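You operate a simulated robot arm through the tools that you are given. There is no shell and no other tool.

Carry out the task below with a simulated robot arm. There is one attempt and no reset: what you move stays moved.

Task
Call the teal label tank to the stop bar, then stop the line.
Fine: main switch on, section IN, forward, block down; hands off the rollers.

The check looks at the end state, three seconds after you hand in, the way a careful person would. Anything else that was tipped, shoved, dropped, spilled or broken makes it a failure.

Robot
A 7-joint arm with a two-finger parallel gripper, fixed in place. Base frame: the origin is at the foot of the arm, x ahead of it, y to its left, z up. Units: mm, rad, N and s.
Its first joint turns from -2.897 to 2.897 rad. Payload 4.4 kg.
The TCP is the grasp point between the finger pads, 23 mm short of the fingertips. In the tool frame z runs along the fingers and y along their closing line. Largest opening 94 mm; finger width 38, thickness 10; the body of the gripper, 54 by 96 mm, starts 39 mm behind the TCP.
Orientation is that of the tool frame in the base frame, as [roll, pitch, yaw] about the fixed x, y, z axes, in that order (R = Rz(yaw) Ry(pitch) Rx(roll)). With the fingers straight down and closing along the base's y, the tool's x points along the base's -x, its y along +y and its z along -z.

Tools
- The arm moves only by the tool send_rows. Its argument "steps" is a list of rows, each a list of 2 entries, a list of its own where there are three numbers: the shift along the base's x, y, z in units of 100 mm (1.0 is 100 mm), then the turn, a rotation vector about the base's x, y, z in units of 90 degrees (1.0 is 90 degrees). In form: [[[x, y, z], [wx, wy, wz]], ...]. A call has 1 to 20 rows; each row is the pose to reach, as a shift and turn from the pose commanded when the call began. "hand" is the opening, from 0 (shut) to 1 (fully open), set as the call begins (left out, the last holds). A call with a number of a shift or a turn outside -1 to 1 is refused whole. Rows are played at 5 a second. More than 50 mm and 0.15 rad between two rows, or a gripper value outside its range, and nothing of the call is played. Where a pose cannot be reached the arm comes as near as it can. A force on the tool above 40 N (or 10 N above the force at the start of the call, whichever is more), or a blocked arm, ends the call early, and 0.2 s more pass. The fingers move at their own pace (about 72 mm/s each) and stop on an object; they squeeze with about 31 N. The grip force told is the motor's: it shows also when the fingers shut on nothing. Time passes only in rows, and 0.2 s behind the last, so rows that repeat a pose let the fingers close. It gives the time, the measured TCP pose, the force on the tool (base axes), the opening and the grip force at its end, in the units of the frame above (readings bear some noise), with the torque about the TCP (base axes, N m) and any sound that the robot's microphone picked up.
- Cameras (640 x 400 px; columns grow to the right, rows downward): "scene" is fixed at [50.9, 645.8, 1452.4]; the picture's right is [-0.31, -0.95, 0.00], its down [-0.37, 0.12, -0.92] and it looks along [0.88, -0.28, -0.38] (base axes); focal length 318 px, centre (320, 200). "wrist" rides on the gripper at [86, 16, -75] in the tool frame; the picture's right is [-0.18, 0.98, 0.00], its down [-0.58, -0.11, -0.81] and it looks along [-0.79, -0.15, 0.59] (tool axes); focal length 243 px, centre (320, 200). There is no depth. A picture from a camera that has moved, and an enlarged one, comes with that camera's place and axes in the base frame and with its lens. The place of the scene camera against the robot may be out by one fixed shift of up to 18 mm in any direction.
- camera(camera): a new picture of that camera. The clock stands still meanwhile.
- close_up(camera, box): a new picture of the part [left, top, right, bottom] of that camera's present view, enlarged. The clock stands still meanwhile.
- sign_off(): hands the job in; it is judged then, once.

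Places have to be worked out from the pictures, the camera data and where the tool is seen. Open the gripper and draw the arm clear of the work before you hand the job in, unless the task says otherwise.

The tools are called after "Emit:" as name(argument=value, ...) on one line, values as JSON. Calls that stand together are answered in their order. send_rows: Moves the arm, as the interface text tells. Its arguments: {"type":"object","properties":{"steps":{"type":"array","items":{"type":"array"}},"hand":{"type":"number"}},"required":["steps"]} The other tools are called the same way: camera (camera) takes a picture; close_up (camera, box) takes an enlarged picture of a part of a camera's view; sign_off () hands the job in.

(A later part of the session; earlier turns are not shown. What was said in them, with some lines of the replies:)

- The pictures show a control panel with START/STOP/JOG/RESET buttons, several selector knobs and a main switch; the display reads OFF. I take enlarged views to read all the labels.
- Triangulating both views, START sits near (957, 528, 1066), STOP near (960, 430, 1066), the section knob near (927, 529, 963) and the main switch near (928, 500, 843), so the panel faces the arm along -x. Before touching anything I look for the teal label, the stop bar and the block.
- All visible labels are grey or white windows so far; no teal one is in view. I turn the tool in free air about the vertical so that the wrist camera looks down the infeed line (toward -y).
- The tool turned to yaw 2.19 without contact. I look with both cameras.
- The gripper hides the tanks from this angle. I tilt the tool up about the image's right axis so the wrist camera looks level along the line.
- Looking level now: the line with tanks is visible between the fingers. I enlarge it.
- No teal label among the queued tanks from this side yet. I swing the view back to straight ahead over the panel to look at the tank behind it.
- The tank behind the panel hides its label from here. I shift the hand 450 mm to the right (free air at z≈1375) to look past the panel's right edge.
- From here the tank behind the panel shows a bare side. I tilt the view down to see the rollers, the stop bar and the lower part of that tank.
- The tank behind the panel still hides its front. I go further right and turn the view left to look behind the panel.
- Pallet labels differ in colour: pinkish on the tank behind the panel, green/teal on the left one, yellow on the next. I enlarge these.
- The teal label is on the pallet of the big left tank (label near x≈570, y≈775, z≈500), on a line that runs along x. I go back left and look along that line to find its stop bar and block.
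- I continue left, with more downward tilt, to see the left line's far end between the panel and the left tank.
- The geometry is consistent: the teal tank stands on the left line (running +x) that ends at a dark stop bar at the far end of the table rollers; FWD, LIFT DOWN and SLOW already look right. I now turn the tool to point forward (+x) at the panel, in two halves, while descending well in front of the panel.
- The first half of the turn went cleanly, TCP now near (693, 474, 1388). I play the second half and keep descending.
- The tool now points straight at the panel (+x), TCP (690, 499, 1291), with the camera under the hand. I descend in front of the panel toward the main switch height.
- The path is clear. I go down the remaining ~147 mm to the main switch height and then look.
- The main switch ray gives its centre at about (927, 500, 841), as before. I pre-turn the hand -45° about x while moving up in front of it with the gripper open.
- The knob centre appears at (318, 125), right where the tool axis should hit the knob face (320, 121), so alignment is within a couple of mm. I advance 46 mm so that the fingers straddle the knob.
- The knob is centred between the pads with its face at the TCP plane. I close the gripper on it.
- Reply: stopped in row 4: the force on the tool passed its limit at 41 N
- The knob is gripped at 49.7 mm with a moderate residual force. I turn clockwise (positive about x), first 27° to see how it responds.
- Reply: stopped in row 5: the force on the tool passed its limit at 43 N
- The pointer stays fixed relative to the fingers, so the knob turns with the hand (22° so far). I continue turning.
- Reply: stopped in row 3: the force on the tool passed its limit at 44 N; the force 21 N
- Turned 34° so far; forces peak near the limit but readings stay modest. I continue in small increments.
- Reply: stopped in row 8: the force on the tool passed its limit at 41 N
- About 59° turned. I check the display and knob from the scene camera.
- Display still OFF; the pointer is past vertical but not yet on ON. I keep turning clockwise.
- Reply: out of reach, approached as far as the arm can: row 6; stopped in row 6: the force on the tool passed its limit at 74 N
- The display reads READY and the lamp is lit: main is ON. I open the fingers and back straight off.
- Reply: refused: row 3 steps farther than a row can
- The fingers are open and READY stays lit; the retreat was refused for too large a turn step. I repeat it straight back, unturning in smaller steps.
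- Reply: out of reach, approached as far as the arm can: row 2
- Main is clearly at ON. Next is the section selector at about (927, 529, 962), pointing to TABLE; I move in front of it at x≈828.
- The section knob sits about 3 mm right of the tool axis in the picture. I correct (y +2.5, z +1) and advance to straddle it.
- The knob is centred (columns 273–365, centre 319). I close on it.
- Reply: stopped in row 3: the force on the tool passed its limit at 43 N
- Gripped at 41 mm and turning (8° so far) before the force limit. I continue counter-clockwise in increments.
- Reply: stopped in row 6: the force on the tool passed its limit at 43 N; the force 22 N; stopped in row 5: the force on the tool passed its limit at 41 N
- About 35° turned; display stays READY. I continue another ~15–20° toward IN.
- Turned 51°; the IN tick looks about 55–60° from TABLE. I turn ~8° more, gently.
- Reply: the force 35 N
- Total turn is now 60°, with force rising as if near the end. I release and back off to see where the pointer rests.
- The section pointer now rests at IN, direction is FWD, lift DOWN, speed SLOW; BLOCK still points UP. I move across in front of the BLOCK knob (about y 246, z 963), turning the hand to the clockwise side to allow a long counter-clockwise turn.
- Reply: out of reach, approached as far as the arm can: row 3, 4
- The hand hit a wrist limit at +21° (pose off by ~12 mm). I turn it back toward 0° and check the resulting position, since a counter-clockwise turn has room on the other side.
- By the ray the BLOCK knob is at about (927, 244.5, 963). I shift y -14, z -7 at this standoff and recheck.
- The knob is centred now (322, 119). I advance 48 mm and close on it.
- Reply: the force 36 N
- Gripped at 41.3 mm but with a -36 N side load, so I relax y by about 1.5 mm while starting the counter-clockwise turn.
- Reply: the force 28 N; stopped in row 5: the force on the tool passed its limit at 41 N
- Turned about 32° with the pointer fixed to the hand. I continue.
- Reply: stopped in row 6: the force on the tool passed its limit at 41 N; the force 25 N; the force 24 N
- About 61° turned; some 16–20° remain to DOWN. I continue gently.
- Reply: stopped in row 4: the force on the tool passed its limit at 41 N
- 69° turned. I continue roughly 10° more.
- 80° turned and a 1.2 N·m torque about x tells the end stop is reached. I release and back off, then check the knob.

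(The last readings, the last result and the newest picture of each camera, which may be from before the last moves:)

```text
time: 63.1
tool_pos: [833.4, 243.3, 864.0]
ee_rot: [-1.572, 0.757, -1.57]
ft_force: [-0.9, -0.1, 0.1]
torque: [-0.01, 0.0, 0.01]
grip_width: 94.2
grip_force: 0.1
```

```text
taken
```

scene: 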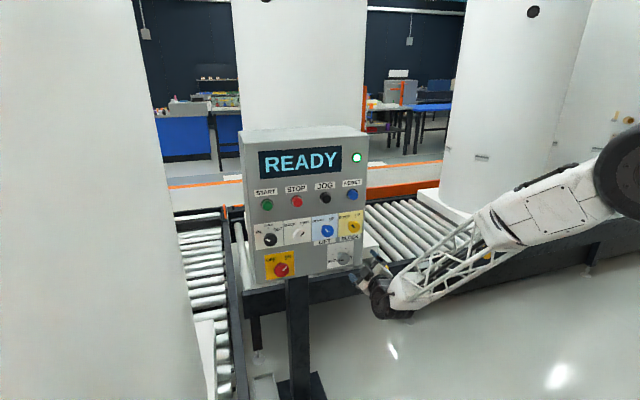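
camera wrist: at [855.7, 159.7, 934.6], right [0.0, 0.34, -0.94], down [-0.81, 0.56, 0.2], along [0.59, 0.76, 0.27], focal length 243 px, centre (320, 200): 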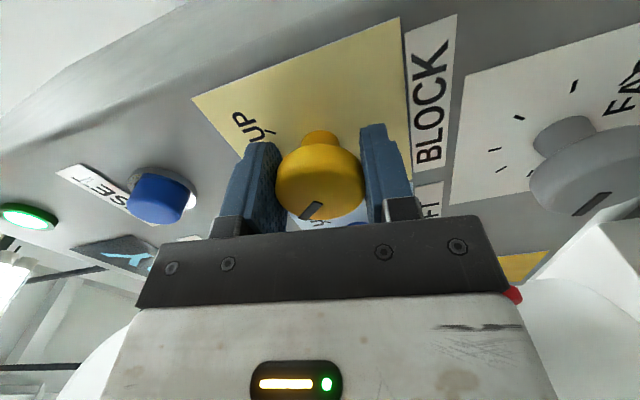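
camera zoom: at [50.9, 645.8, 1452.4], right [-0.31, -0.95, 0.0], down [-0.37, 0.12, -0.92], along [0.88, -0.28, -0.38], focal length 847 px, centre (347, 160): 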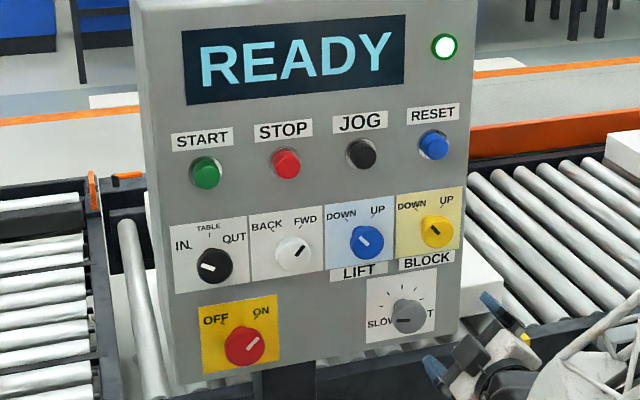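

All settings are right now: main ON, IN, FWD, lift DOWN, block DOWN, speed SLOW, display READY, and nothing has moved. I move to in front of START (y≈529, z≈1065) and shut the fingers to press with the tips.

Emit:
send_rows(steps=[[[0, 0.33, 0.33], [0.07, 0, 0]], [[0, 0.66, 0.66], [0.14, 0, 0]], [[0, 1.0, 1.0], [0.21, 0, 0]]], hand=0)

Emit:
send_rows(steps=[[[0, 0.33, 0.33], [0.07, 0, 0]], [[0, 0.66, 0.66], [0.14, 0, 0]], [[0, 1.0, 1.0], [0.21, 0, 0]]])

Emit:
send_rows(steps=[[[0.1, 0.3, 0], [0, 0, 0]], [[0.3, 0.6, 0], [0, 0, 0]], [[0.5, 0.86, 0.01], [0, 0, 0]]])

Emit:
camera(camera="wrist")

Emit:
camera(camera="scene")

```text
time: 64.0
tool_pos: [837.2, 341.3, 961.8]
ee_rot: [-1.574, 1.086, -1.571]
ft_force: [-1.1, -0.1, -0.1]
torque: [-0.01, -0.04, 0.0]
grip_width: 0.0
grip_force: 21.3
```

```text
time: 64.8
tool_pos: [838.4, 440.7, 1058.4]
ee_rot: [-1.577, 1.416, -1.574]
ft_force: [0.1, 0.4, -0.4]
torque: [0.0, -0.01, 0.0]
grip_width: 0.1
grip_force: 30.8
```

```text
time: 65.5
tool_pos: [884.6, 528.0, 1065.1]
ee_rot: [-1.572, 1.416, -1.571]
ft_force: [0.2, 0.4, -0.6]
torque: [-0.04, 0.0, 0.0]
grip_width: 0.0
grip_force: 30.5
```

```text
taken
camera wrist: at [810.7, 529.5, 976.7], right [0.0, 1.0, 0.03], down [-0.81, -0.02, 0.59], along [0.59, -0.02, 0.81], focal length 243 px, centre (320, 200)
```

wrist: 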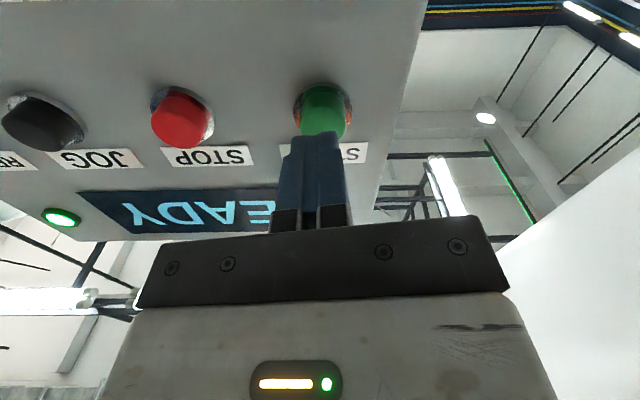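

```text
taken
```

scene: 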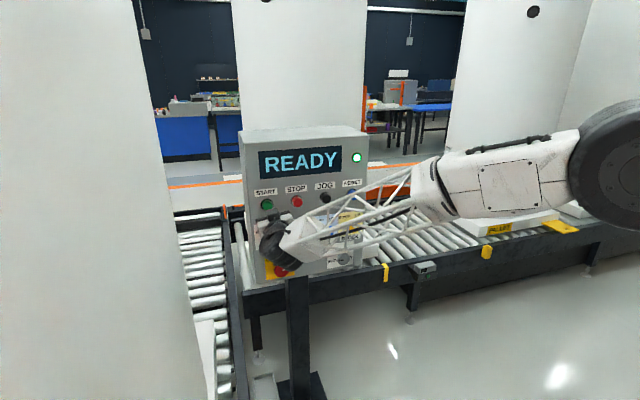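

I enlarge the wrist view to fix the button's exact height before pressing.

Emit:
close_up(camera="wrist", box=[240, 50, 400, 170])

Emit:
close_up(camera="scene", box=[235, 170, 325, 260])

```text
3.33 times, centred on (320, 110) of wrist
camera zoom: at [810.7, 529.5, 976.7], right [0.0, 1.0, 0.03], down [-0.81, -0.02, 0.59], along [0.59, -0.02, 0.81], focal length 809 px, centre (320, 500)
```

zoom: 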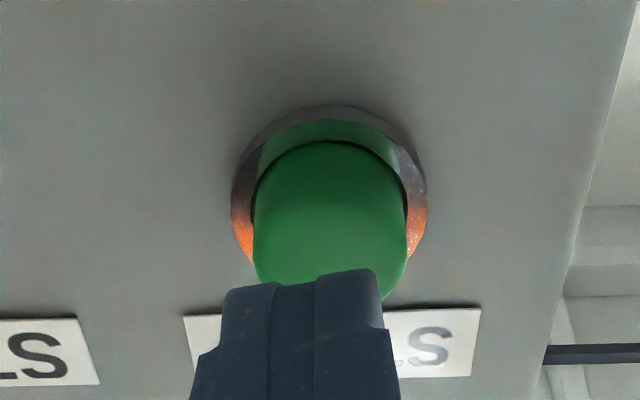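

```text
4.44 times, centred on (280, 215) of scene
camera zoom: at [50.9, 645.8, 1452.4], right [-0.31, -0.95, 0.0], down [-0.37, 0.12, -0.92], along [0.88, -0.28, -0.38], focal length 1412 px, centre (498, 133)
```

zoom: 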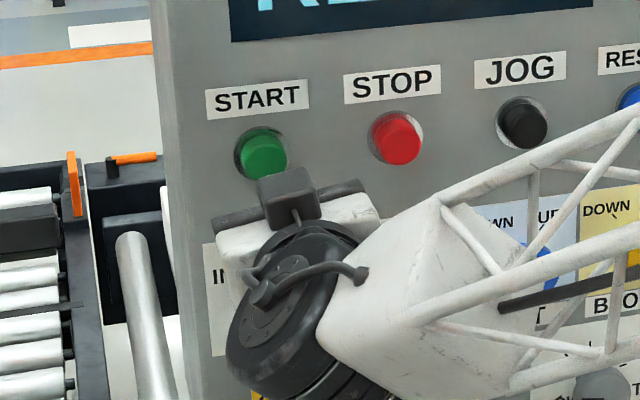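

Combining the from-below ray with the first wrist view puts START's face nearer (947, 529, 1075). I raise the hand ~9 mm and move the tips to just short of the button.

Emit:
send_rows(steps=[[[0.1, 0.01, 0.09], [0, 0, 0]], [[0.2, 0.01, 0.09], [0, 0, 0]], [[0.28, 0.01, 0.09], [0, 0, 0]]])

Emit:
close_up(camera="wrist", box=[240, 50, 400, 170])

Emit:
close_up(camera="scene", box=[235, 170, 325, 260])

```text
time: 66.3
tool_pos: [913.5, 531.1, 1075.3]
ee_rot: [-1.575, 1.418, -1.572]
ft_force: [-0.5, -0.4, -0.3]
torque: [-0.03, -0.02, 0.03]
grip_width: 0.0
grip_force: 31.2
```

```text
3.33 times, centred on (320, 110) of wrist
camera zoom: at [838.6, 532.6, 986.4], right [0.0, 1.0, 0.03], down [-0.81, -0.02, 0.59], along [0.59, -0.02, 0.81], focal length 809 px, centre (320, 500)
```

zoom: 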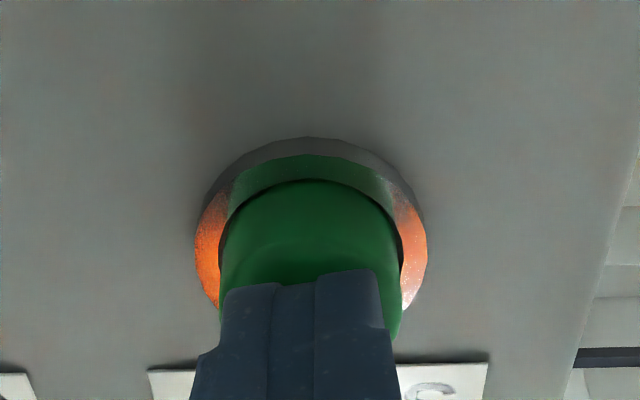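

```text
4.44 times, centred on (280, 215) of scene
camera zoom: at [50.9, 645.8, 1452.4], right [-0.31, -0.95, 0.0], down [-0.37, 0.12, -0.92], along [0.88, -0.28, -0.38], focal length 1412 px, centre (498, 133)
```

zoom: 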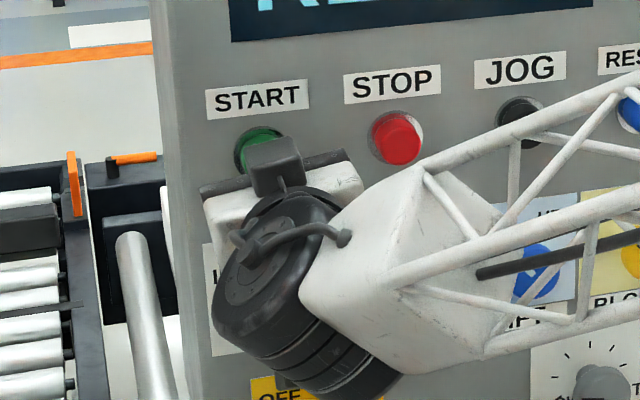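

The tips are lined up in front of the START button. I advance in small steps until it is pressed.

Emit:
send_rows(steps=[[[0.05, 0, 0], [0, 0, 0]], [[0.1, 0, 0], [0, 0, 0]], [[0.14, 0, 0], [0, 0, 0]], [[0.18, 0, 0], [0, 0, 0]]])

Emit:
close_up(camera="wrist", box=[140, 50, 400, 250])

Emit:
camera(camera="scene")

```text
time: 67.1
tool_pos: [925.1, 530.1, 1074.1]
ee_rot: [-1.575, 1.416, -1.572]
ft_force: [-37.9, -14.6, 5.5]
torque: [0.04, -0.12, -0.29]
grip_width: 0.0
grip_force: 31.1
heard: click
stopped in row 3: the force on the tool passed its limit at 47 N (the readings are from after the stop); the commanded pose is now the measured one
```

```text
2.00 times, centred on (270, 150) of wrist
camera zoom: at [849.6, 532.6, 985.5], right [0.0, 1.0, 0.03], down [-0.81, -0.02, 0.59], along [0.59, -0.02, 0.81], focal length 485 px, centre (420, 300)
```

zoom: 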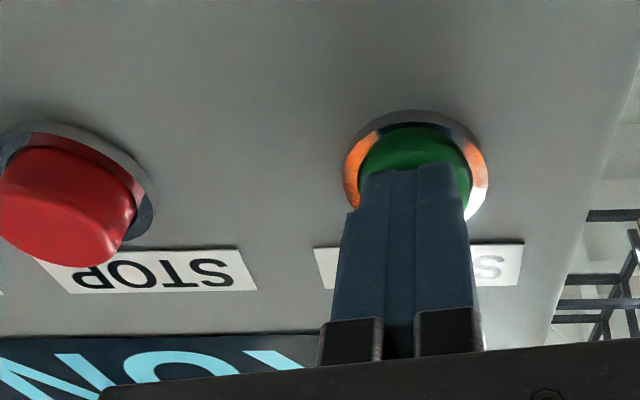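

```text
taken
```

scene: 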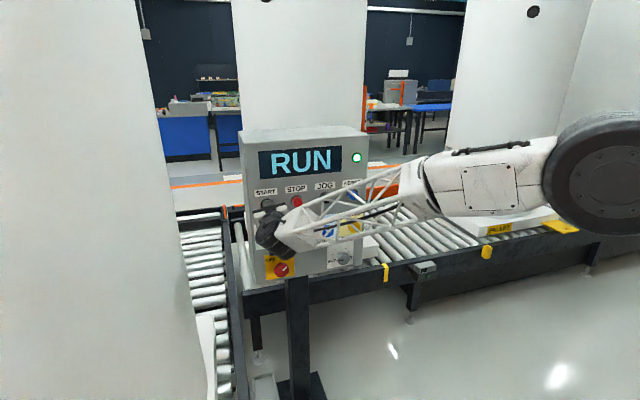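

A click was heard and the display reads RUN. I back off and hover in front of STOP (y≈433), then check how the line moves.

Emit:
send_rows(steps=[[[-0.14, 0, 0], [0, 0, 0]], [[-0.14, -0.4, 0], [0, 0, 0]], [[-0.14, -0.8, 0], [0, 0, 0]], [[-0.14, -0.97, 0], [0, 0, 0]]])

Emit:
camera(camera="scene")

Emit:
close_up(camera="wrist", box=[240, 50, 400, 170])

```text
time: 68.1
tool_pos: [911.4, 434.1, 1073.9]
ee_rot: [-1.581, 1.412, -1.581]
ft_force: [0.3, 0.1, -0.2]
torque: [0.02, -0.04, 0.02]
grip_width: 0.0
grip_force: 31.3
```

```text
taken
```

scene: 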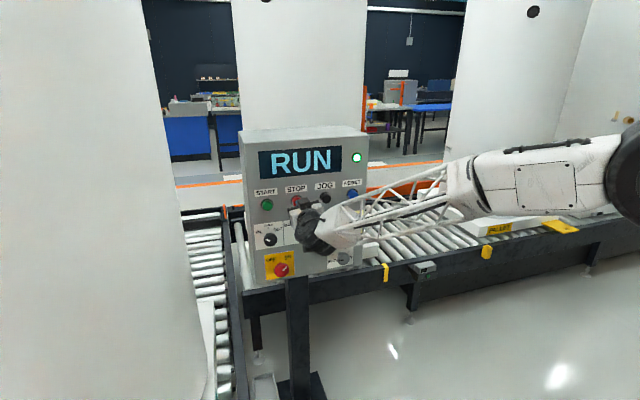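

```text
3.33 times, centred on (320, 110) of wrist
camera zoom: at [835.4, 435.6, 985.4], right [0.0, 1.0, 0.03], down [-0.81, -0.02, 0.59], along [0.59, -0.02, 0.8], focal length 809 px, centre (320, 500)
```

zoom: 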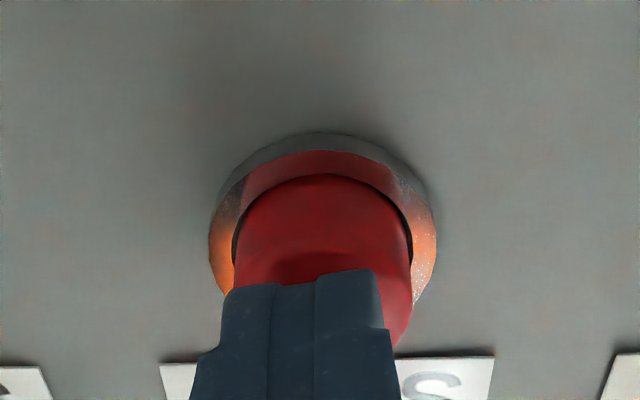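

The left (teal) tank is moving forward while the other tanks stay put, and my tips are centred on STOP. I zoom on the line to gauge progress.

Emit:
close_up(camera="scene", box=[130, 190, 260, 400])

Emit:
send_rows(steps=[[[0, 0, 0], [0, 0, 0]], [[0, 0, 0], [0, 0, 0]], [[0, 0, 0], [0, 0, 0]], [[0, 0, 0], [0, 0, 0]]])

Emit:
close_up(camera="scene", box=[130, 190, 260, 400])

```text
1.90 times, centred on (195, 295) of scene
camera zoom: at [50.9, 645.8, 1452.4], right [-0.31, -0.95, 0.0], down [-0.37, 0.12, -0.92], along [0.88, -0.28, -0.38], focal length 605 px, centre (558, 19)
```

zoom: 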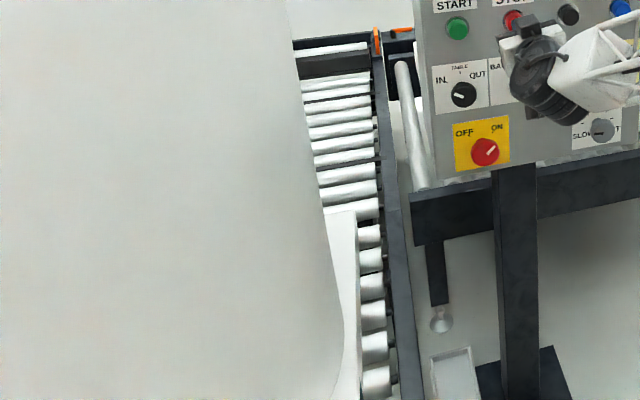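

```text
time: 69.1
tool_pos: [910.4, 434.0, 1073.5]
ee_rot: [-1.578, 1.413, -1.576]
ft_force: [-0.8, -0.3, -0.3]
torque: [0.0, -0.01, 0.0]
grip_width: 0.0
grip_force: 30.7
```

```text
1.90 times, centred on (195, 295) of scene
camera zoom: at [50.9, 645.8, 1452.4], right [-0.31, -0.95, 0.0], down [-0.37, 0.12, -0.92], along [0.88, -0.28, -0.38], focal length 605 px, centre (558, 19)
```

zoom: 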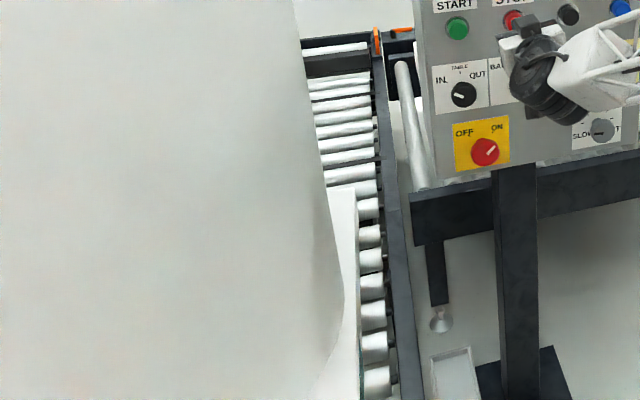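

The pallet front advanced from about x≈1200 to 1285 in 1 s (~87 mm/s). I keep hovering over STOP and watch.

Emit:
send_rows(steps=[[[0, 0, 0], [0, 0, 0]], [[0, 0, 0], [0, 0, 0]], [[0, 0, 0], [0, 0, 0]], [[0, 0, 0], [0, 0, 0]], [[0, 0, 0], [0, 0, 0]], [[0, 0, 0], [0, 0, 0]], [[0, 0, 0], [0, 0, 0]], [[0, 0, 0], [0, 0, 0]], [[0, 0, 0], [0, 0, 0]]])

Emit:
camera(camera="scene")

Emit:
close_up(camera="scene", box=[130, 190, 260, 400])

```text
time: 71.1
tool_pos: [910.2, 433.9, 1074.2]
ee_rot: [-1.574, 1.414, -1.577]
ft_force: [0.0, -1.2, 0.5]
torque: [-0.01, 0.01, 0.02]
grip_width: 0.2
grip_force: 31.0
```

```text
taken
```

scene: 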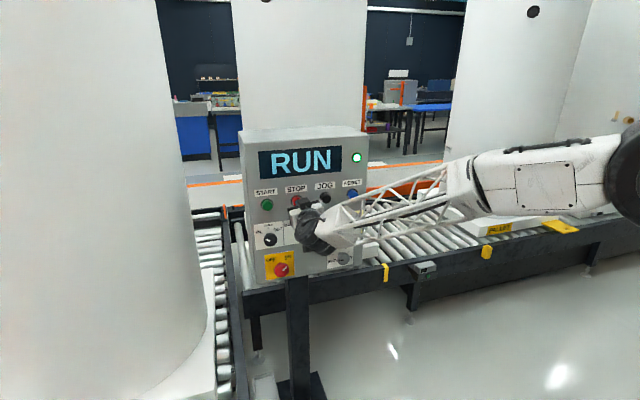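

```text
1.90 times, centred on (195, 295) of scene
camera zoom: at [50.9, 645.8, 1452.4], right [-0.31, -0.95, 0.0], down [-0.37, 0.12, -0.92], along [0.88, -0.28, -0.38], focal length 605 px, centre (558, 19)
```

zoom: 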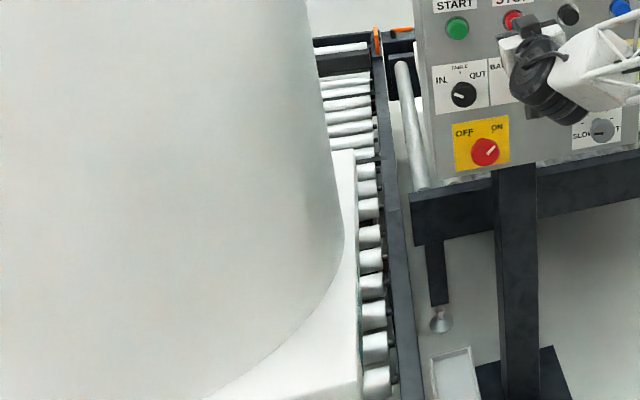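

Pallet front now near x≈1443, moving ~80 mm/s; roughly 700 mm remain to the bar. I wait on.

Emit:
send_rows(steps=[[[0, 0, 0], [0, 0, 0]], [[0, 0, 0], [0, 0, 0]], [[0, 0, 0], [0, 0, 0]], [[0, 0, 0], [0, 0, 0]], [[0, 0, 0], [0, 0, 0]], [[0, 0, 0], [0, 0, 0]], [[0, 0, 0], [0, 0, 0]], [[0, 0, 0], [0, 0, 0]], [[0, 0, 0], [0, 0, 0]], [[0, 0, 0], [0, 0, 0]], [[0, 0, 0], [0, 0, 0]], [[0, 0, 0], [0, 0, 0]], [[0, 0, 0], [0, 0, 0]], [[0, 0, 0], [0, 0, 0]]])

Emit:
camera(camera="scene")

Emit:
close_up(camera="scene", box=[130, 190, 260, 400])

```text
time: 74.1
tool_pos: [910.6, 434.0, 1074.6]
ee_rot: [-1.575, 1.416, -1.578]
ft_force: [0.0, -0.1, 0.1]
torque: [0.01, -0.03, 0.0]
grip_width: 0.2
grip_force: 31.1
```

```text
taken
```

scene: 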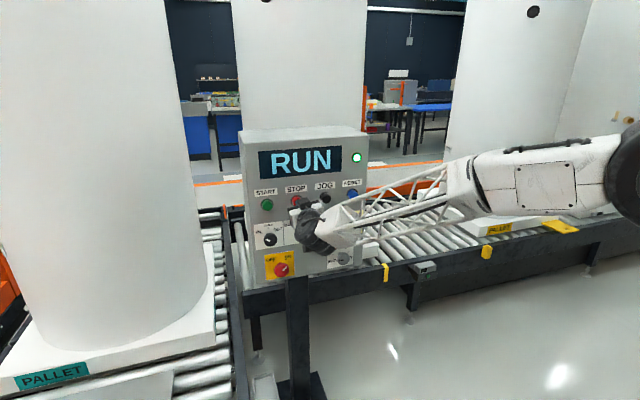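

```text
1.90 times, centred on (195, 295) of scene
camera zoom: at [50.9, 645.8, 1452.4], right [-0.31, -0.95, 0.0], down [-0.37, 0.12, -0.92], along [0.88, -0.28, -0.38], focal length 605 px, centre (558, 19)
```

zoom: 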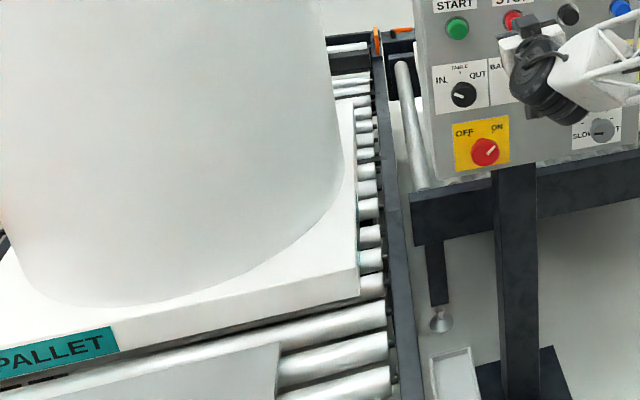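

Teal label now in view on the pallet's rear; front near x≈1720, about 400 mm to go. I wait 3 s more, then check closely.

Emit:
send_rows(steps=[[[0, 0, 0], [0, 0, 0]], [[0, 0, 0], [0, 0, 0]], [[0, 0, 0], [0, 0, 0]], [[0, 0, 0], [0, 0, 0]], [[0, 0, 0], [0, 0, 0]], [[0, 0, 0], [0, 0, 0]], [[0, 0, 0], [0, 0, 0]], [[0, 0, 0], [0, 0, 0]], [[0, 0, 0], [0, 0, 0]], [[0, 0, 0], [0, 0, 0]], [[0, 0, 0], [0, 0, 0]], [[0, 0, 0], [0, 0, 0]], [[0, 0, 0], [0, 0, 0]], [[0, 0, 0], [0, 0, 0]]])

Emit:
camera(camera="scene")

Emit:
close_up(camera="scene", box=[180, 190, 250, 280])

```text
time: 77.1
tool_pos: [911.8, 434.6, 1074.2]
ee_rot: [-1.577, 1.413, -1.575]
ft_force: [-0.5, 0.0, 0.2]
torque: [0.01, 0.01, 0.0]
grip_width: 0.0
grip_force: 31.1
```

```text
taken
```

scene: 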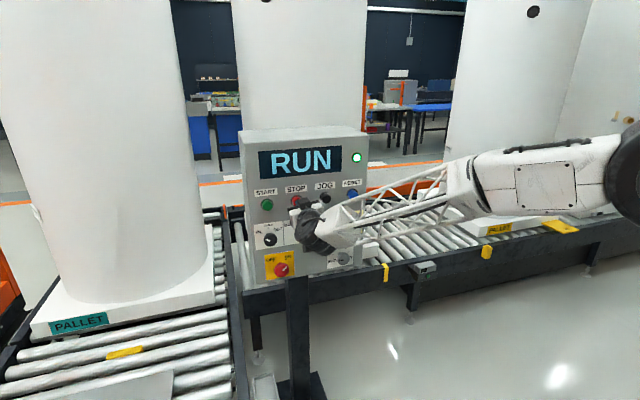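

```text
4.44 times, centred on (215, 235) of scene
camera zoom: at [50.9, 645.8, 1452.4], right [-0.31, -0.95, 0.0], down [-0.37, 0.12, -0.92], along [0.88, -0.28, -0.38], focal length 1412 px, centre (787, 44)
```

zoom: 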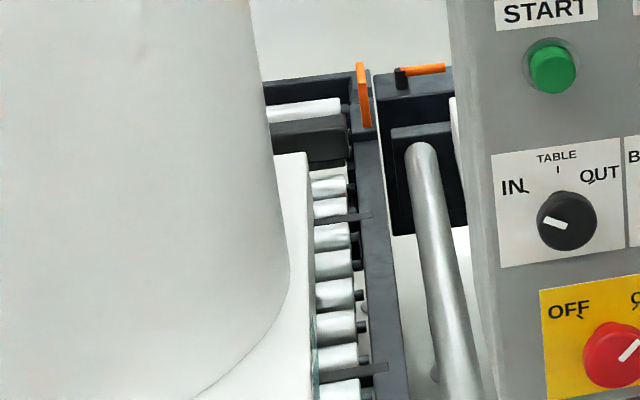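

The pallet front is at about x≈1960, the dark bar at ≈2150, so ~2 s remain. I wait 1.4 s and recheck.

Emit:
send_rows(steps=[[[0, 0, 0], [0, 0, 0]], [[0, 0, 0], [0, 0, 0]], [[0, 0, 0], [0, 0, 0]], [[0, 0, 0], [0, 0, 0]], [[0, 0, 0], [0, 0, 0]], [[0, 0, 0], [0, 0, 0]]])

Emit:
close_up(camera="scene", box=[180, 190, 250, 280])

```text
time: 78.5
tool_pos: [911.2, 433.1, 1075.4]
ee_rot: [-1.576, 1.415, -1.576]
ft_force: [-0.6, 0.4, 0.1]
torque: [-0.03, 0.04, -0.03]
grip_width: 0.1
grip_force: 31.4
```

```text
4.44 times, centred on (215, 235) of scene
camera zoom: at [50.9, 645.8, 1452.4], right [-0.31, -0.95, 0.0], down [-0.37, 0.12, -0.92], along [0.88, -0.28, -0.38], focal length 1412 px, centre (787, 44)
```

zoom: 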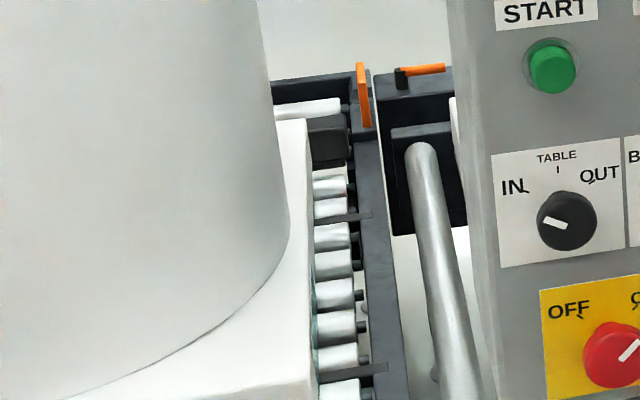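

About 60 mm remain by my estimate. I wait 0.8 s and check again.

Emit:
send_rows(steps=[[[0, 0, 0], [0, 0, 0]], [[0, 0, 0], [0, 0, 0]], [[0, 0, 0], [0, 0, 0]]])

Emit:
close_up(camera="scene", box=[180, 190, 250, 280])

Emit:
camera(camera="scene")

```text
time: 79.3
tool_pos: [910.6, 433.7, 1074.3]
ee_rot: [-1.575, 1.415, -1.577]
ft_force: [-0.1, -0.2, -1.6]
torque: [0.01, 0.06, -0.01]
grip_width: 0.0
grip_force: 31.4
```

```text
4.44 times, centred on (215, 235) of scene
camera zoom: at [50.9, 645.8, 1452.4], right [-0.31, -0.95, 0.0], down [-0.37, 0.12, -0.92], along [0.88, -0.28, -0.38], focal length 1412 px, centre (787, 44)
```

zoom: 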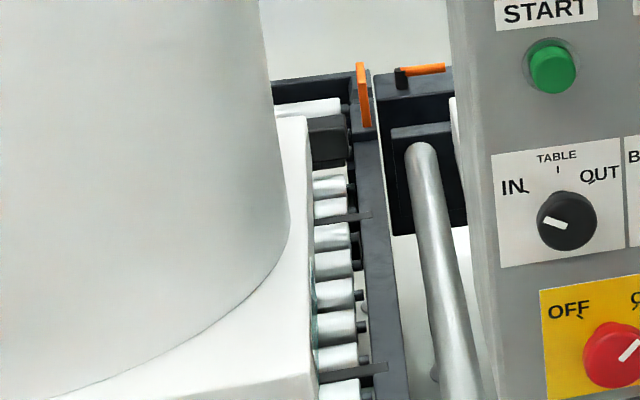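

```text
taken
```

scene: 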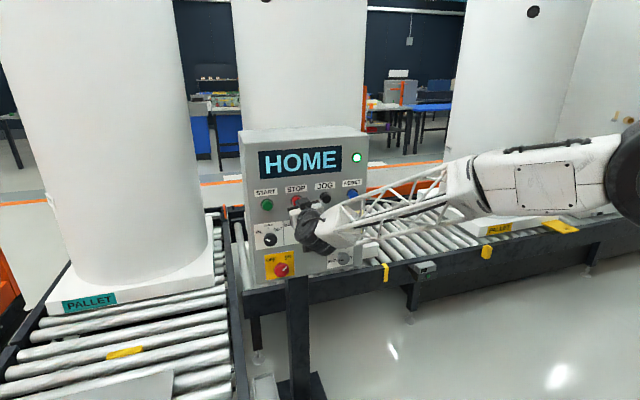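

The display reads HOME and the pallet has settled against the stop bar. I press STOP now.

Emit:
send_rows(steps=[[[0.06, 0, 0], [0, 0, 0]], [[0.12, 0, 0], [0, 0, 0]], [[0.16, 0, 0], [0, 0, 0]], [[0.2, 0, 0], [0, 0, 0]]])

Emit:
camera(camera="scene")

```text
time: 80.1
tool_pos: [925.1, 433.1, 1074.7]
ee_rot: [-1.57, 1.416, -1.571]
ft_force: [-38.7, -13.5, 6.7]
torque: [0.07, -0.18, -0.32]
grip_width: 0.0
grip_force: 30.9
heard: click
stopped in row 3: the force on the tool passed its limit at 48 N (the readings are from after the stop); the commanded pose is now the measured one
```

```text
taken
```

scene: 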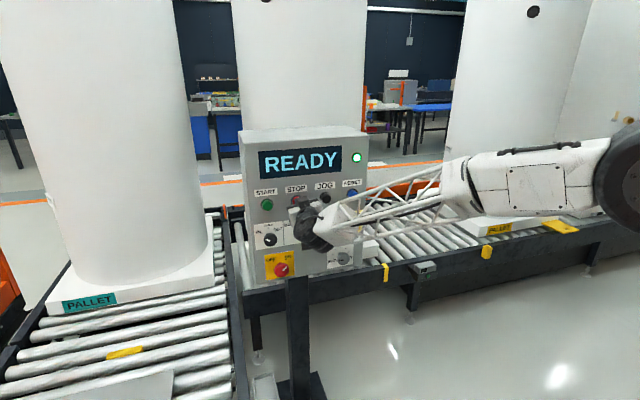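

A click and the display is back to READY: the line has stopped with the tank at the bar. I draw straight back from the panel, then open the gripper.

Emit:
send_rows(steps=[[[-0.2, 0, 0], [0, 0, 0]], [[-0.5, 0, 0], [0, 0, 0]], [[-0.8, 0, 0], [0, 0, 0]], [[-1.0, 0, 0], [0, 0, 0]]])

Emit:
send_rows(steps=[[[-0.3, 0, 0], [0, 0, 0]], [[-0.6, 0, 0], [0, 0, 0]], [[-1.0, 0, 0], [0, 0, 0]], [[-1.0, 0, 0], [0, 0, 0]], [[-1.0, 0, 0], [0, 0, 0]]], hand=1)

Emit:
camera(camera="scene")

Emit:
close_up(camera="scene", box=[230, 130, 390, 290])

Emit:
close_up(camera="scene", box=[0, 180, 250, 400])

```text
time: 81.1
tool_pos: [826.0, 434.9, 1074.2]
ee_rot: [-1.573, 1.414, -1.572]
ft_force: [-0.3, -0.1, -0.5]
torque: [0.01, 0.01, 0.03]
grip_width: 0.0
grip_force: 31.0
```

```text
time: 82.3
tool_pos: [722.7, 436.1, 1075.7]
ee_rot: [-1.576, 1.414, -1.576]
ft_force: [-0.1, -0.5, 0.2]
torque: [0.01, -0.02, 0.0]
grip_width: 93.7
grip_force: 0.0
```

```text
taken
```

scene: 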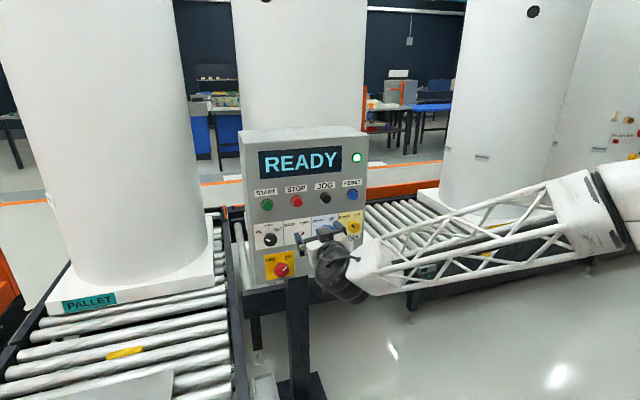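

```text
2.50 times, centred on (310, 210) of scene
camera zoom: at [50.9, 645.8, 1452.4], right [-0.31, -0.95, 0.0], down [-0.37, 0.12, -0.92], along [0.88, -0.28, -0.38], focal length 794 px, centre (345, 175)
```

zoom: 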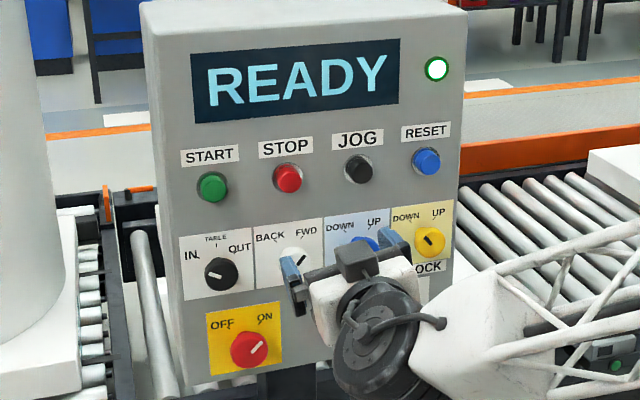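

```text
1.82 times, centred on (125, 290) of scene
camera zoom: at [50.9, 645.8, 1452.4], right [-0.31, -0.95, 0.0], down [-0.37, 0.12, -0.92], along [0.88, -0.28, -0.38], focal length 578 px, centre (674, 36)
```

zoom: 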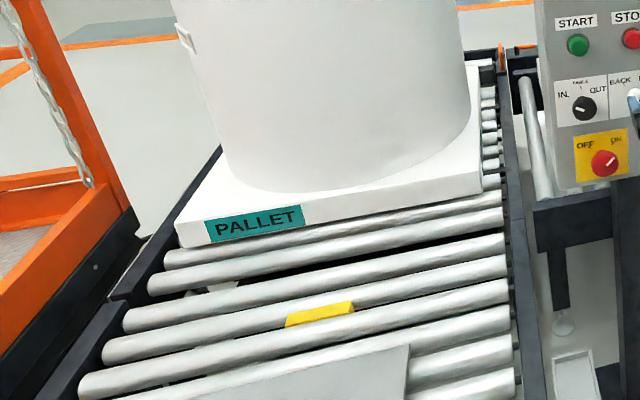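

Line stopped, the teal-label pallet is at the bar, gripper open. I draw the arm further back from the panel and take a last look at everything.

Emit:
send_rows(steps=[[[-0.3, 0, 0.2], [0, 0, 0]], [[-0.6, 0, 0.4], [0, 0, 0]], [[-1.0, 0, 0.6], [0, 0, 0]], [[-1.0, 0, 1.0], [0, 0, 0]]])

Emit:
send_rows(steps=[[[0, -0.4, 0.3], [0, 0, 0]], [[0, -0.8, 0.6], [0, 0, 0]], [[0, -1.0, 1.0], [0, 0, 0]]])

Emit:
camera(camera="scene")

Emit:
close_up(camera="scene", box=[230, 130, 390, 290])

Emit:
close_up(camera="scene", box=[180, 190, 250, 280])

```text
time: 83.3
tool_pos: [623.5, 433.4, 1174.4]
ee_rot: [-1.579, 1.414, -1.582]
ft_force: [-0.1, -0.6, 0.7]
torque: [-0.01, 0.0, 0.03]
grip_width: 94.1
grip_force: 0.1
```

```text
time: 84.1
tool_pos: [628.2, 336.2, 1274.7]
ee_rot: [-1.579, 1.415, -1.58]
ft_force: [-0.4, 0.0, -0.9]
torque: [0.03, -0.04, 0.01]
grip_width: 94.1
grip_force: 0.0
```

```text
taken
```

scene: 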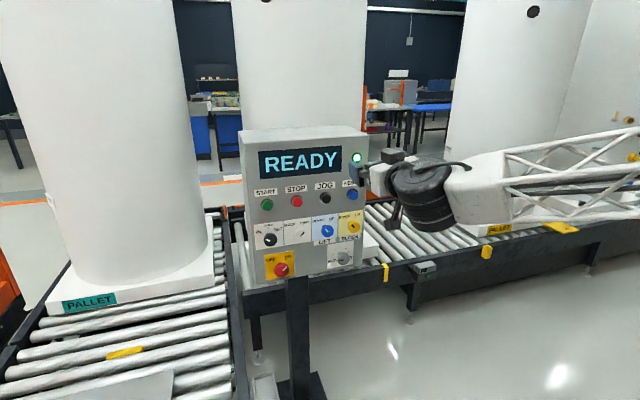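

```text
2.50 times, centred on (310, 210) of scene
camera zoom: at [50.9, 645.8, 1452.4], right [-0.31, -0.95, 0.0], down [-0.37, 0.12, -0.92], along [0.88, -0.28, -0.38], focal length 794 px, centre (345, 175)
```

zoom: 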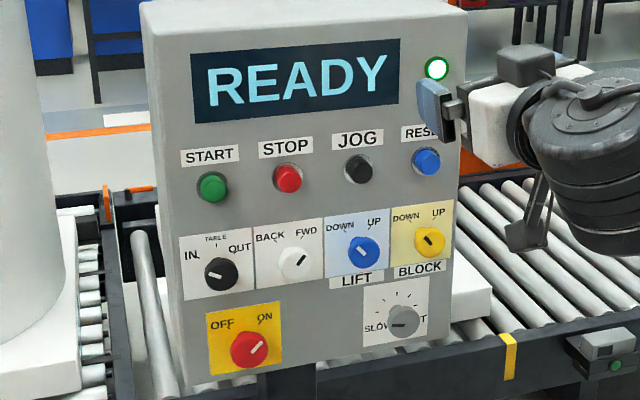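

```text
4.44 times, centred on (215, 235) of scene
camera zoom: at [50.9, 645.8, 1452.4], right [-0.31, -0.95, 0.0], down [-0.37, 0.12, -0.92], along [0.88, -0.28, -0.38], focal length 1412 px, centre (787, 44)
```

zoom: 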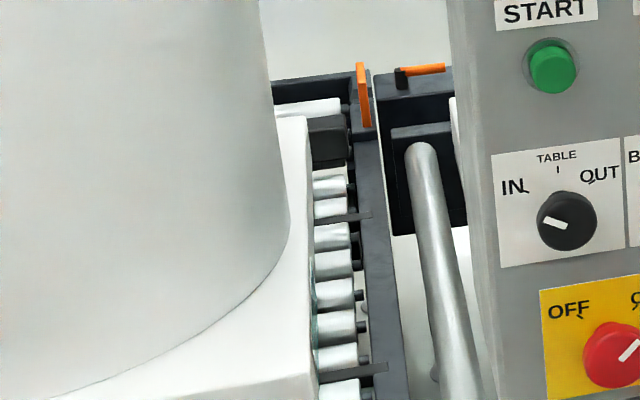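

The teal tank stands against the stop bar, and the line is stopped with READY on the display. Main is on, section IN, forward, block down. The other tanks have not moved, and the arm is clear with the gripper open, so I hand in.

Emit:
sign_off()

```text
The job is handed in.
```

The teal-label tank is at the stop bar, the line is stopped, and I've handed the job in.

- **Settings:** Main is ON, section IN and block DOWN; I turned those three knobs. Direction (FWD), lift (DOWN) and speed (SLOW) were already right, so I left them alone.
- **Run:** I pressed START and the teal tank moved forward until the display read HOME. I then pressed STOP, and the display went back to READY.
- **Surroundings:** Nothing touched the rollers, and the other tanks in view did not move. A few knob turns and both button presses tripped the arm's force limit. One reading while turning the main switch reached 74 N, but the panel showed no damage afterwards.
- **Arm:** I drew it back from the panel with the gripper open before handing in.
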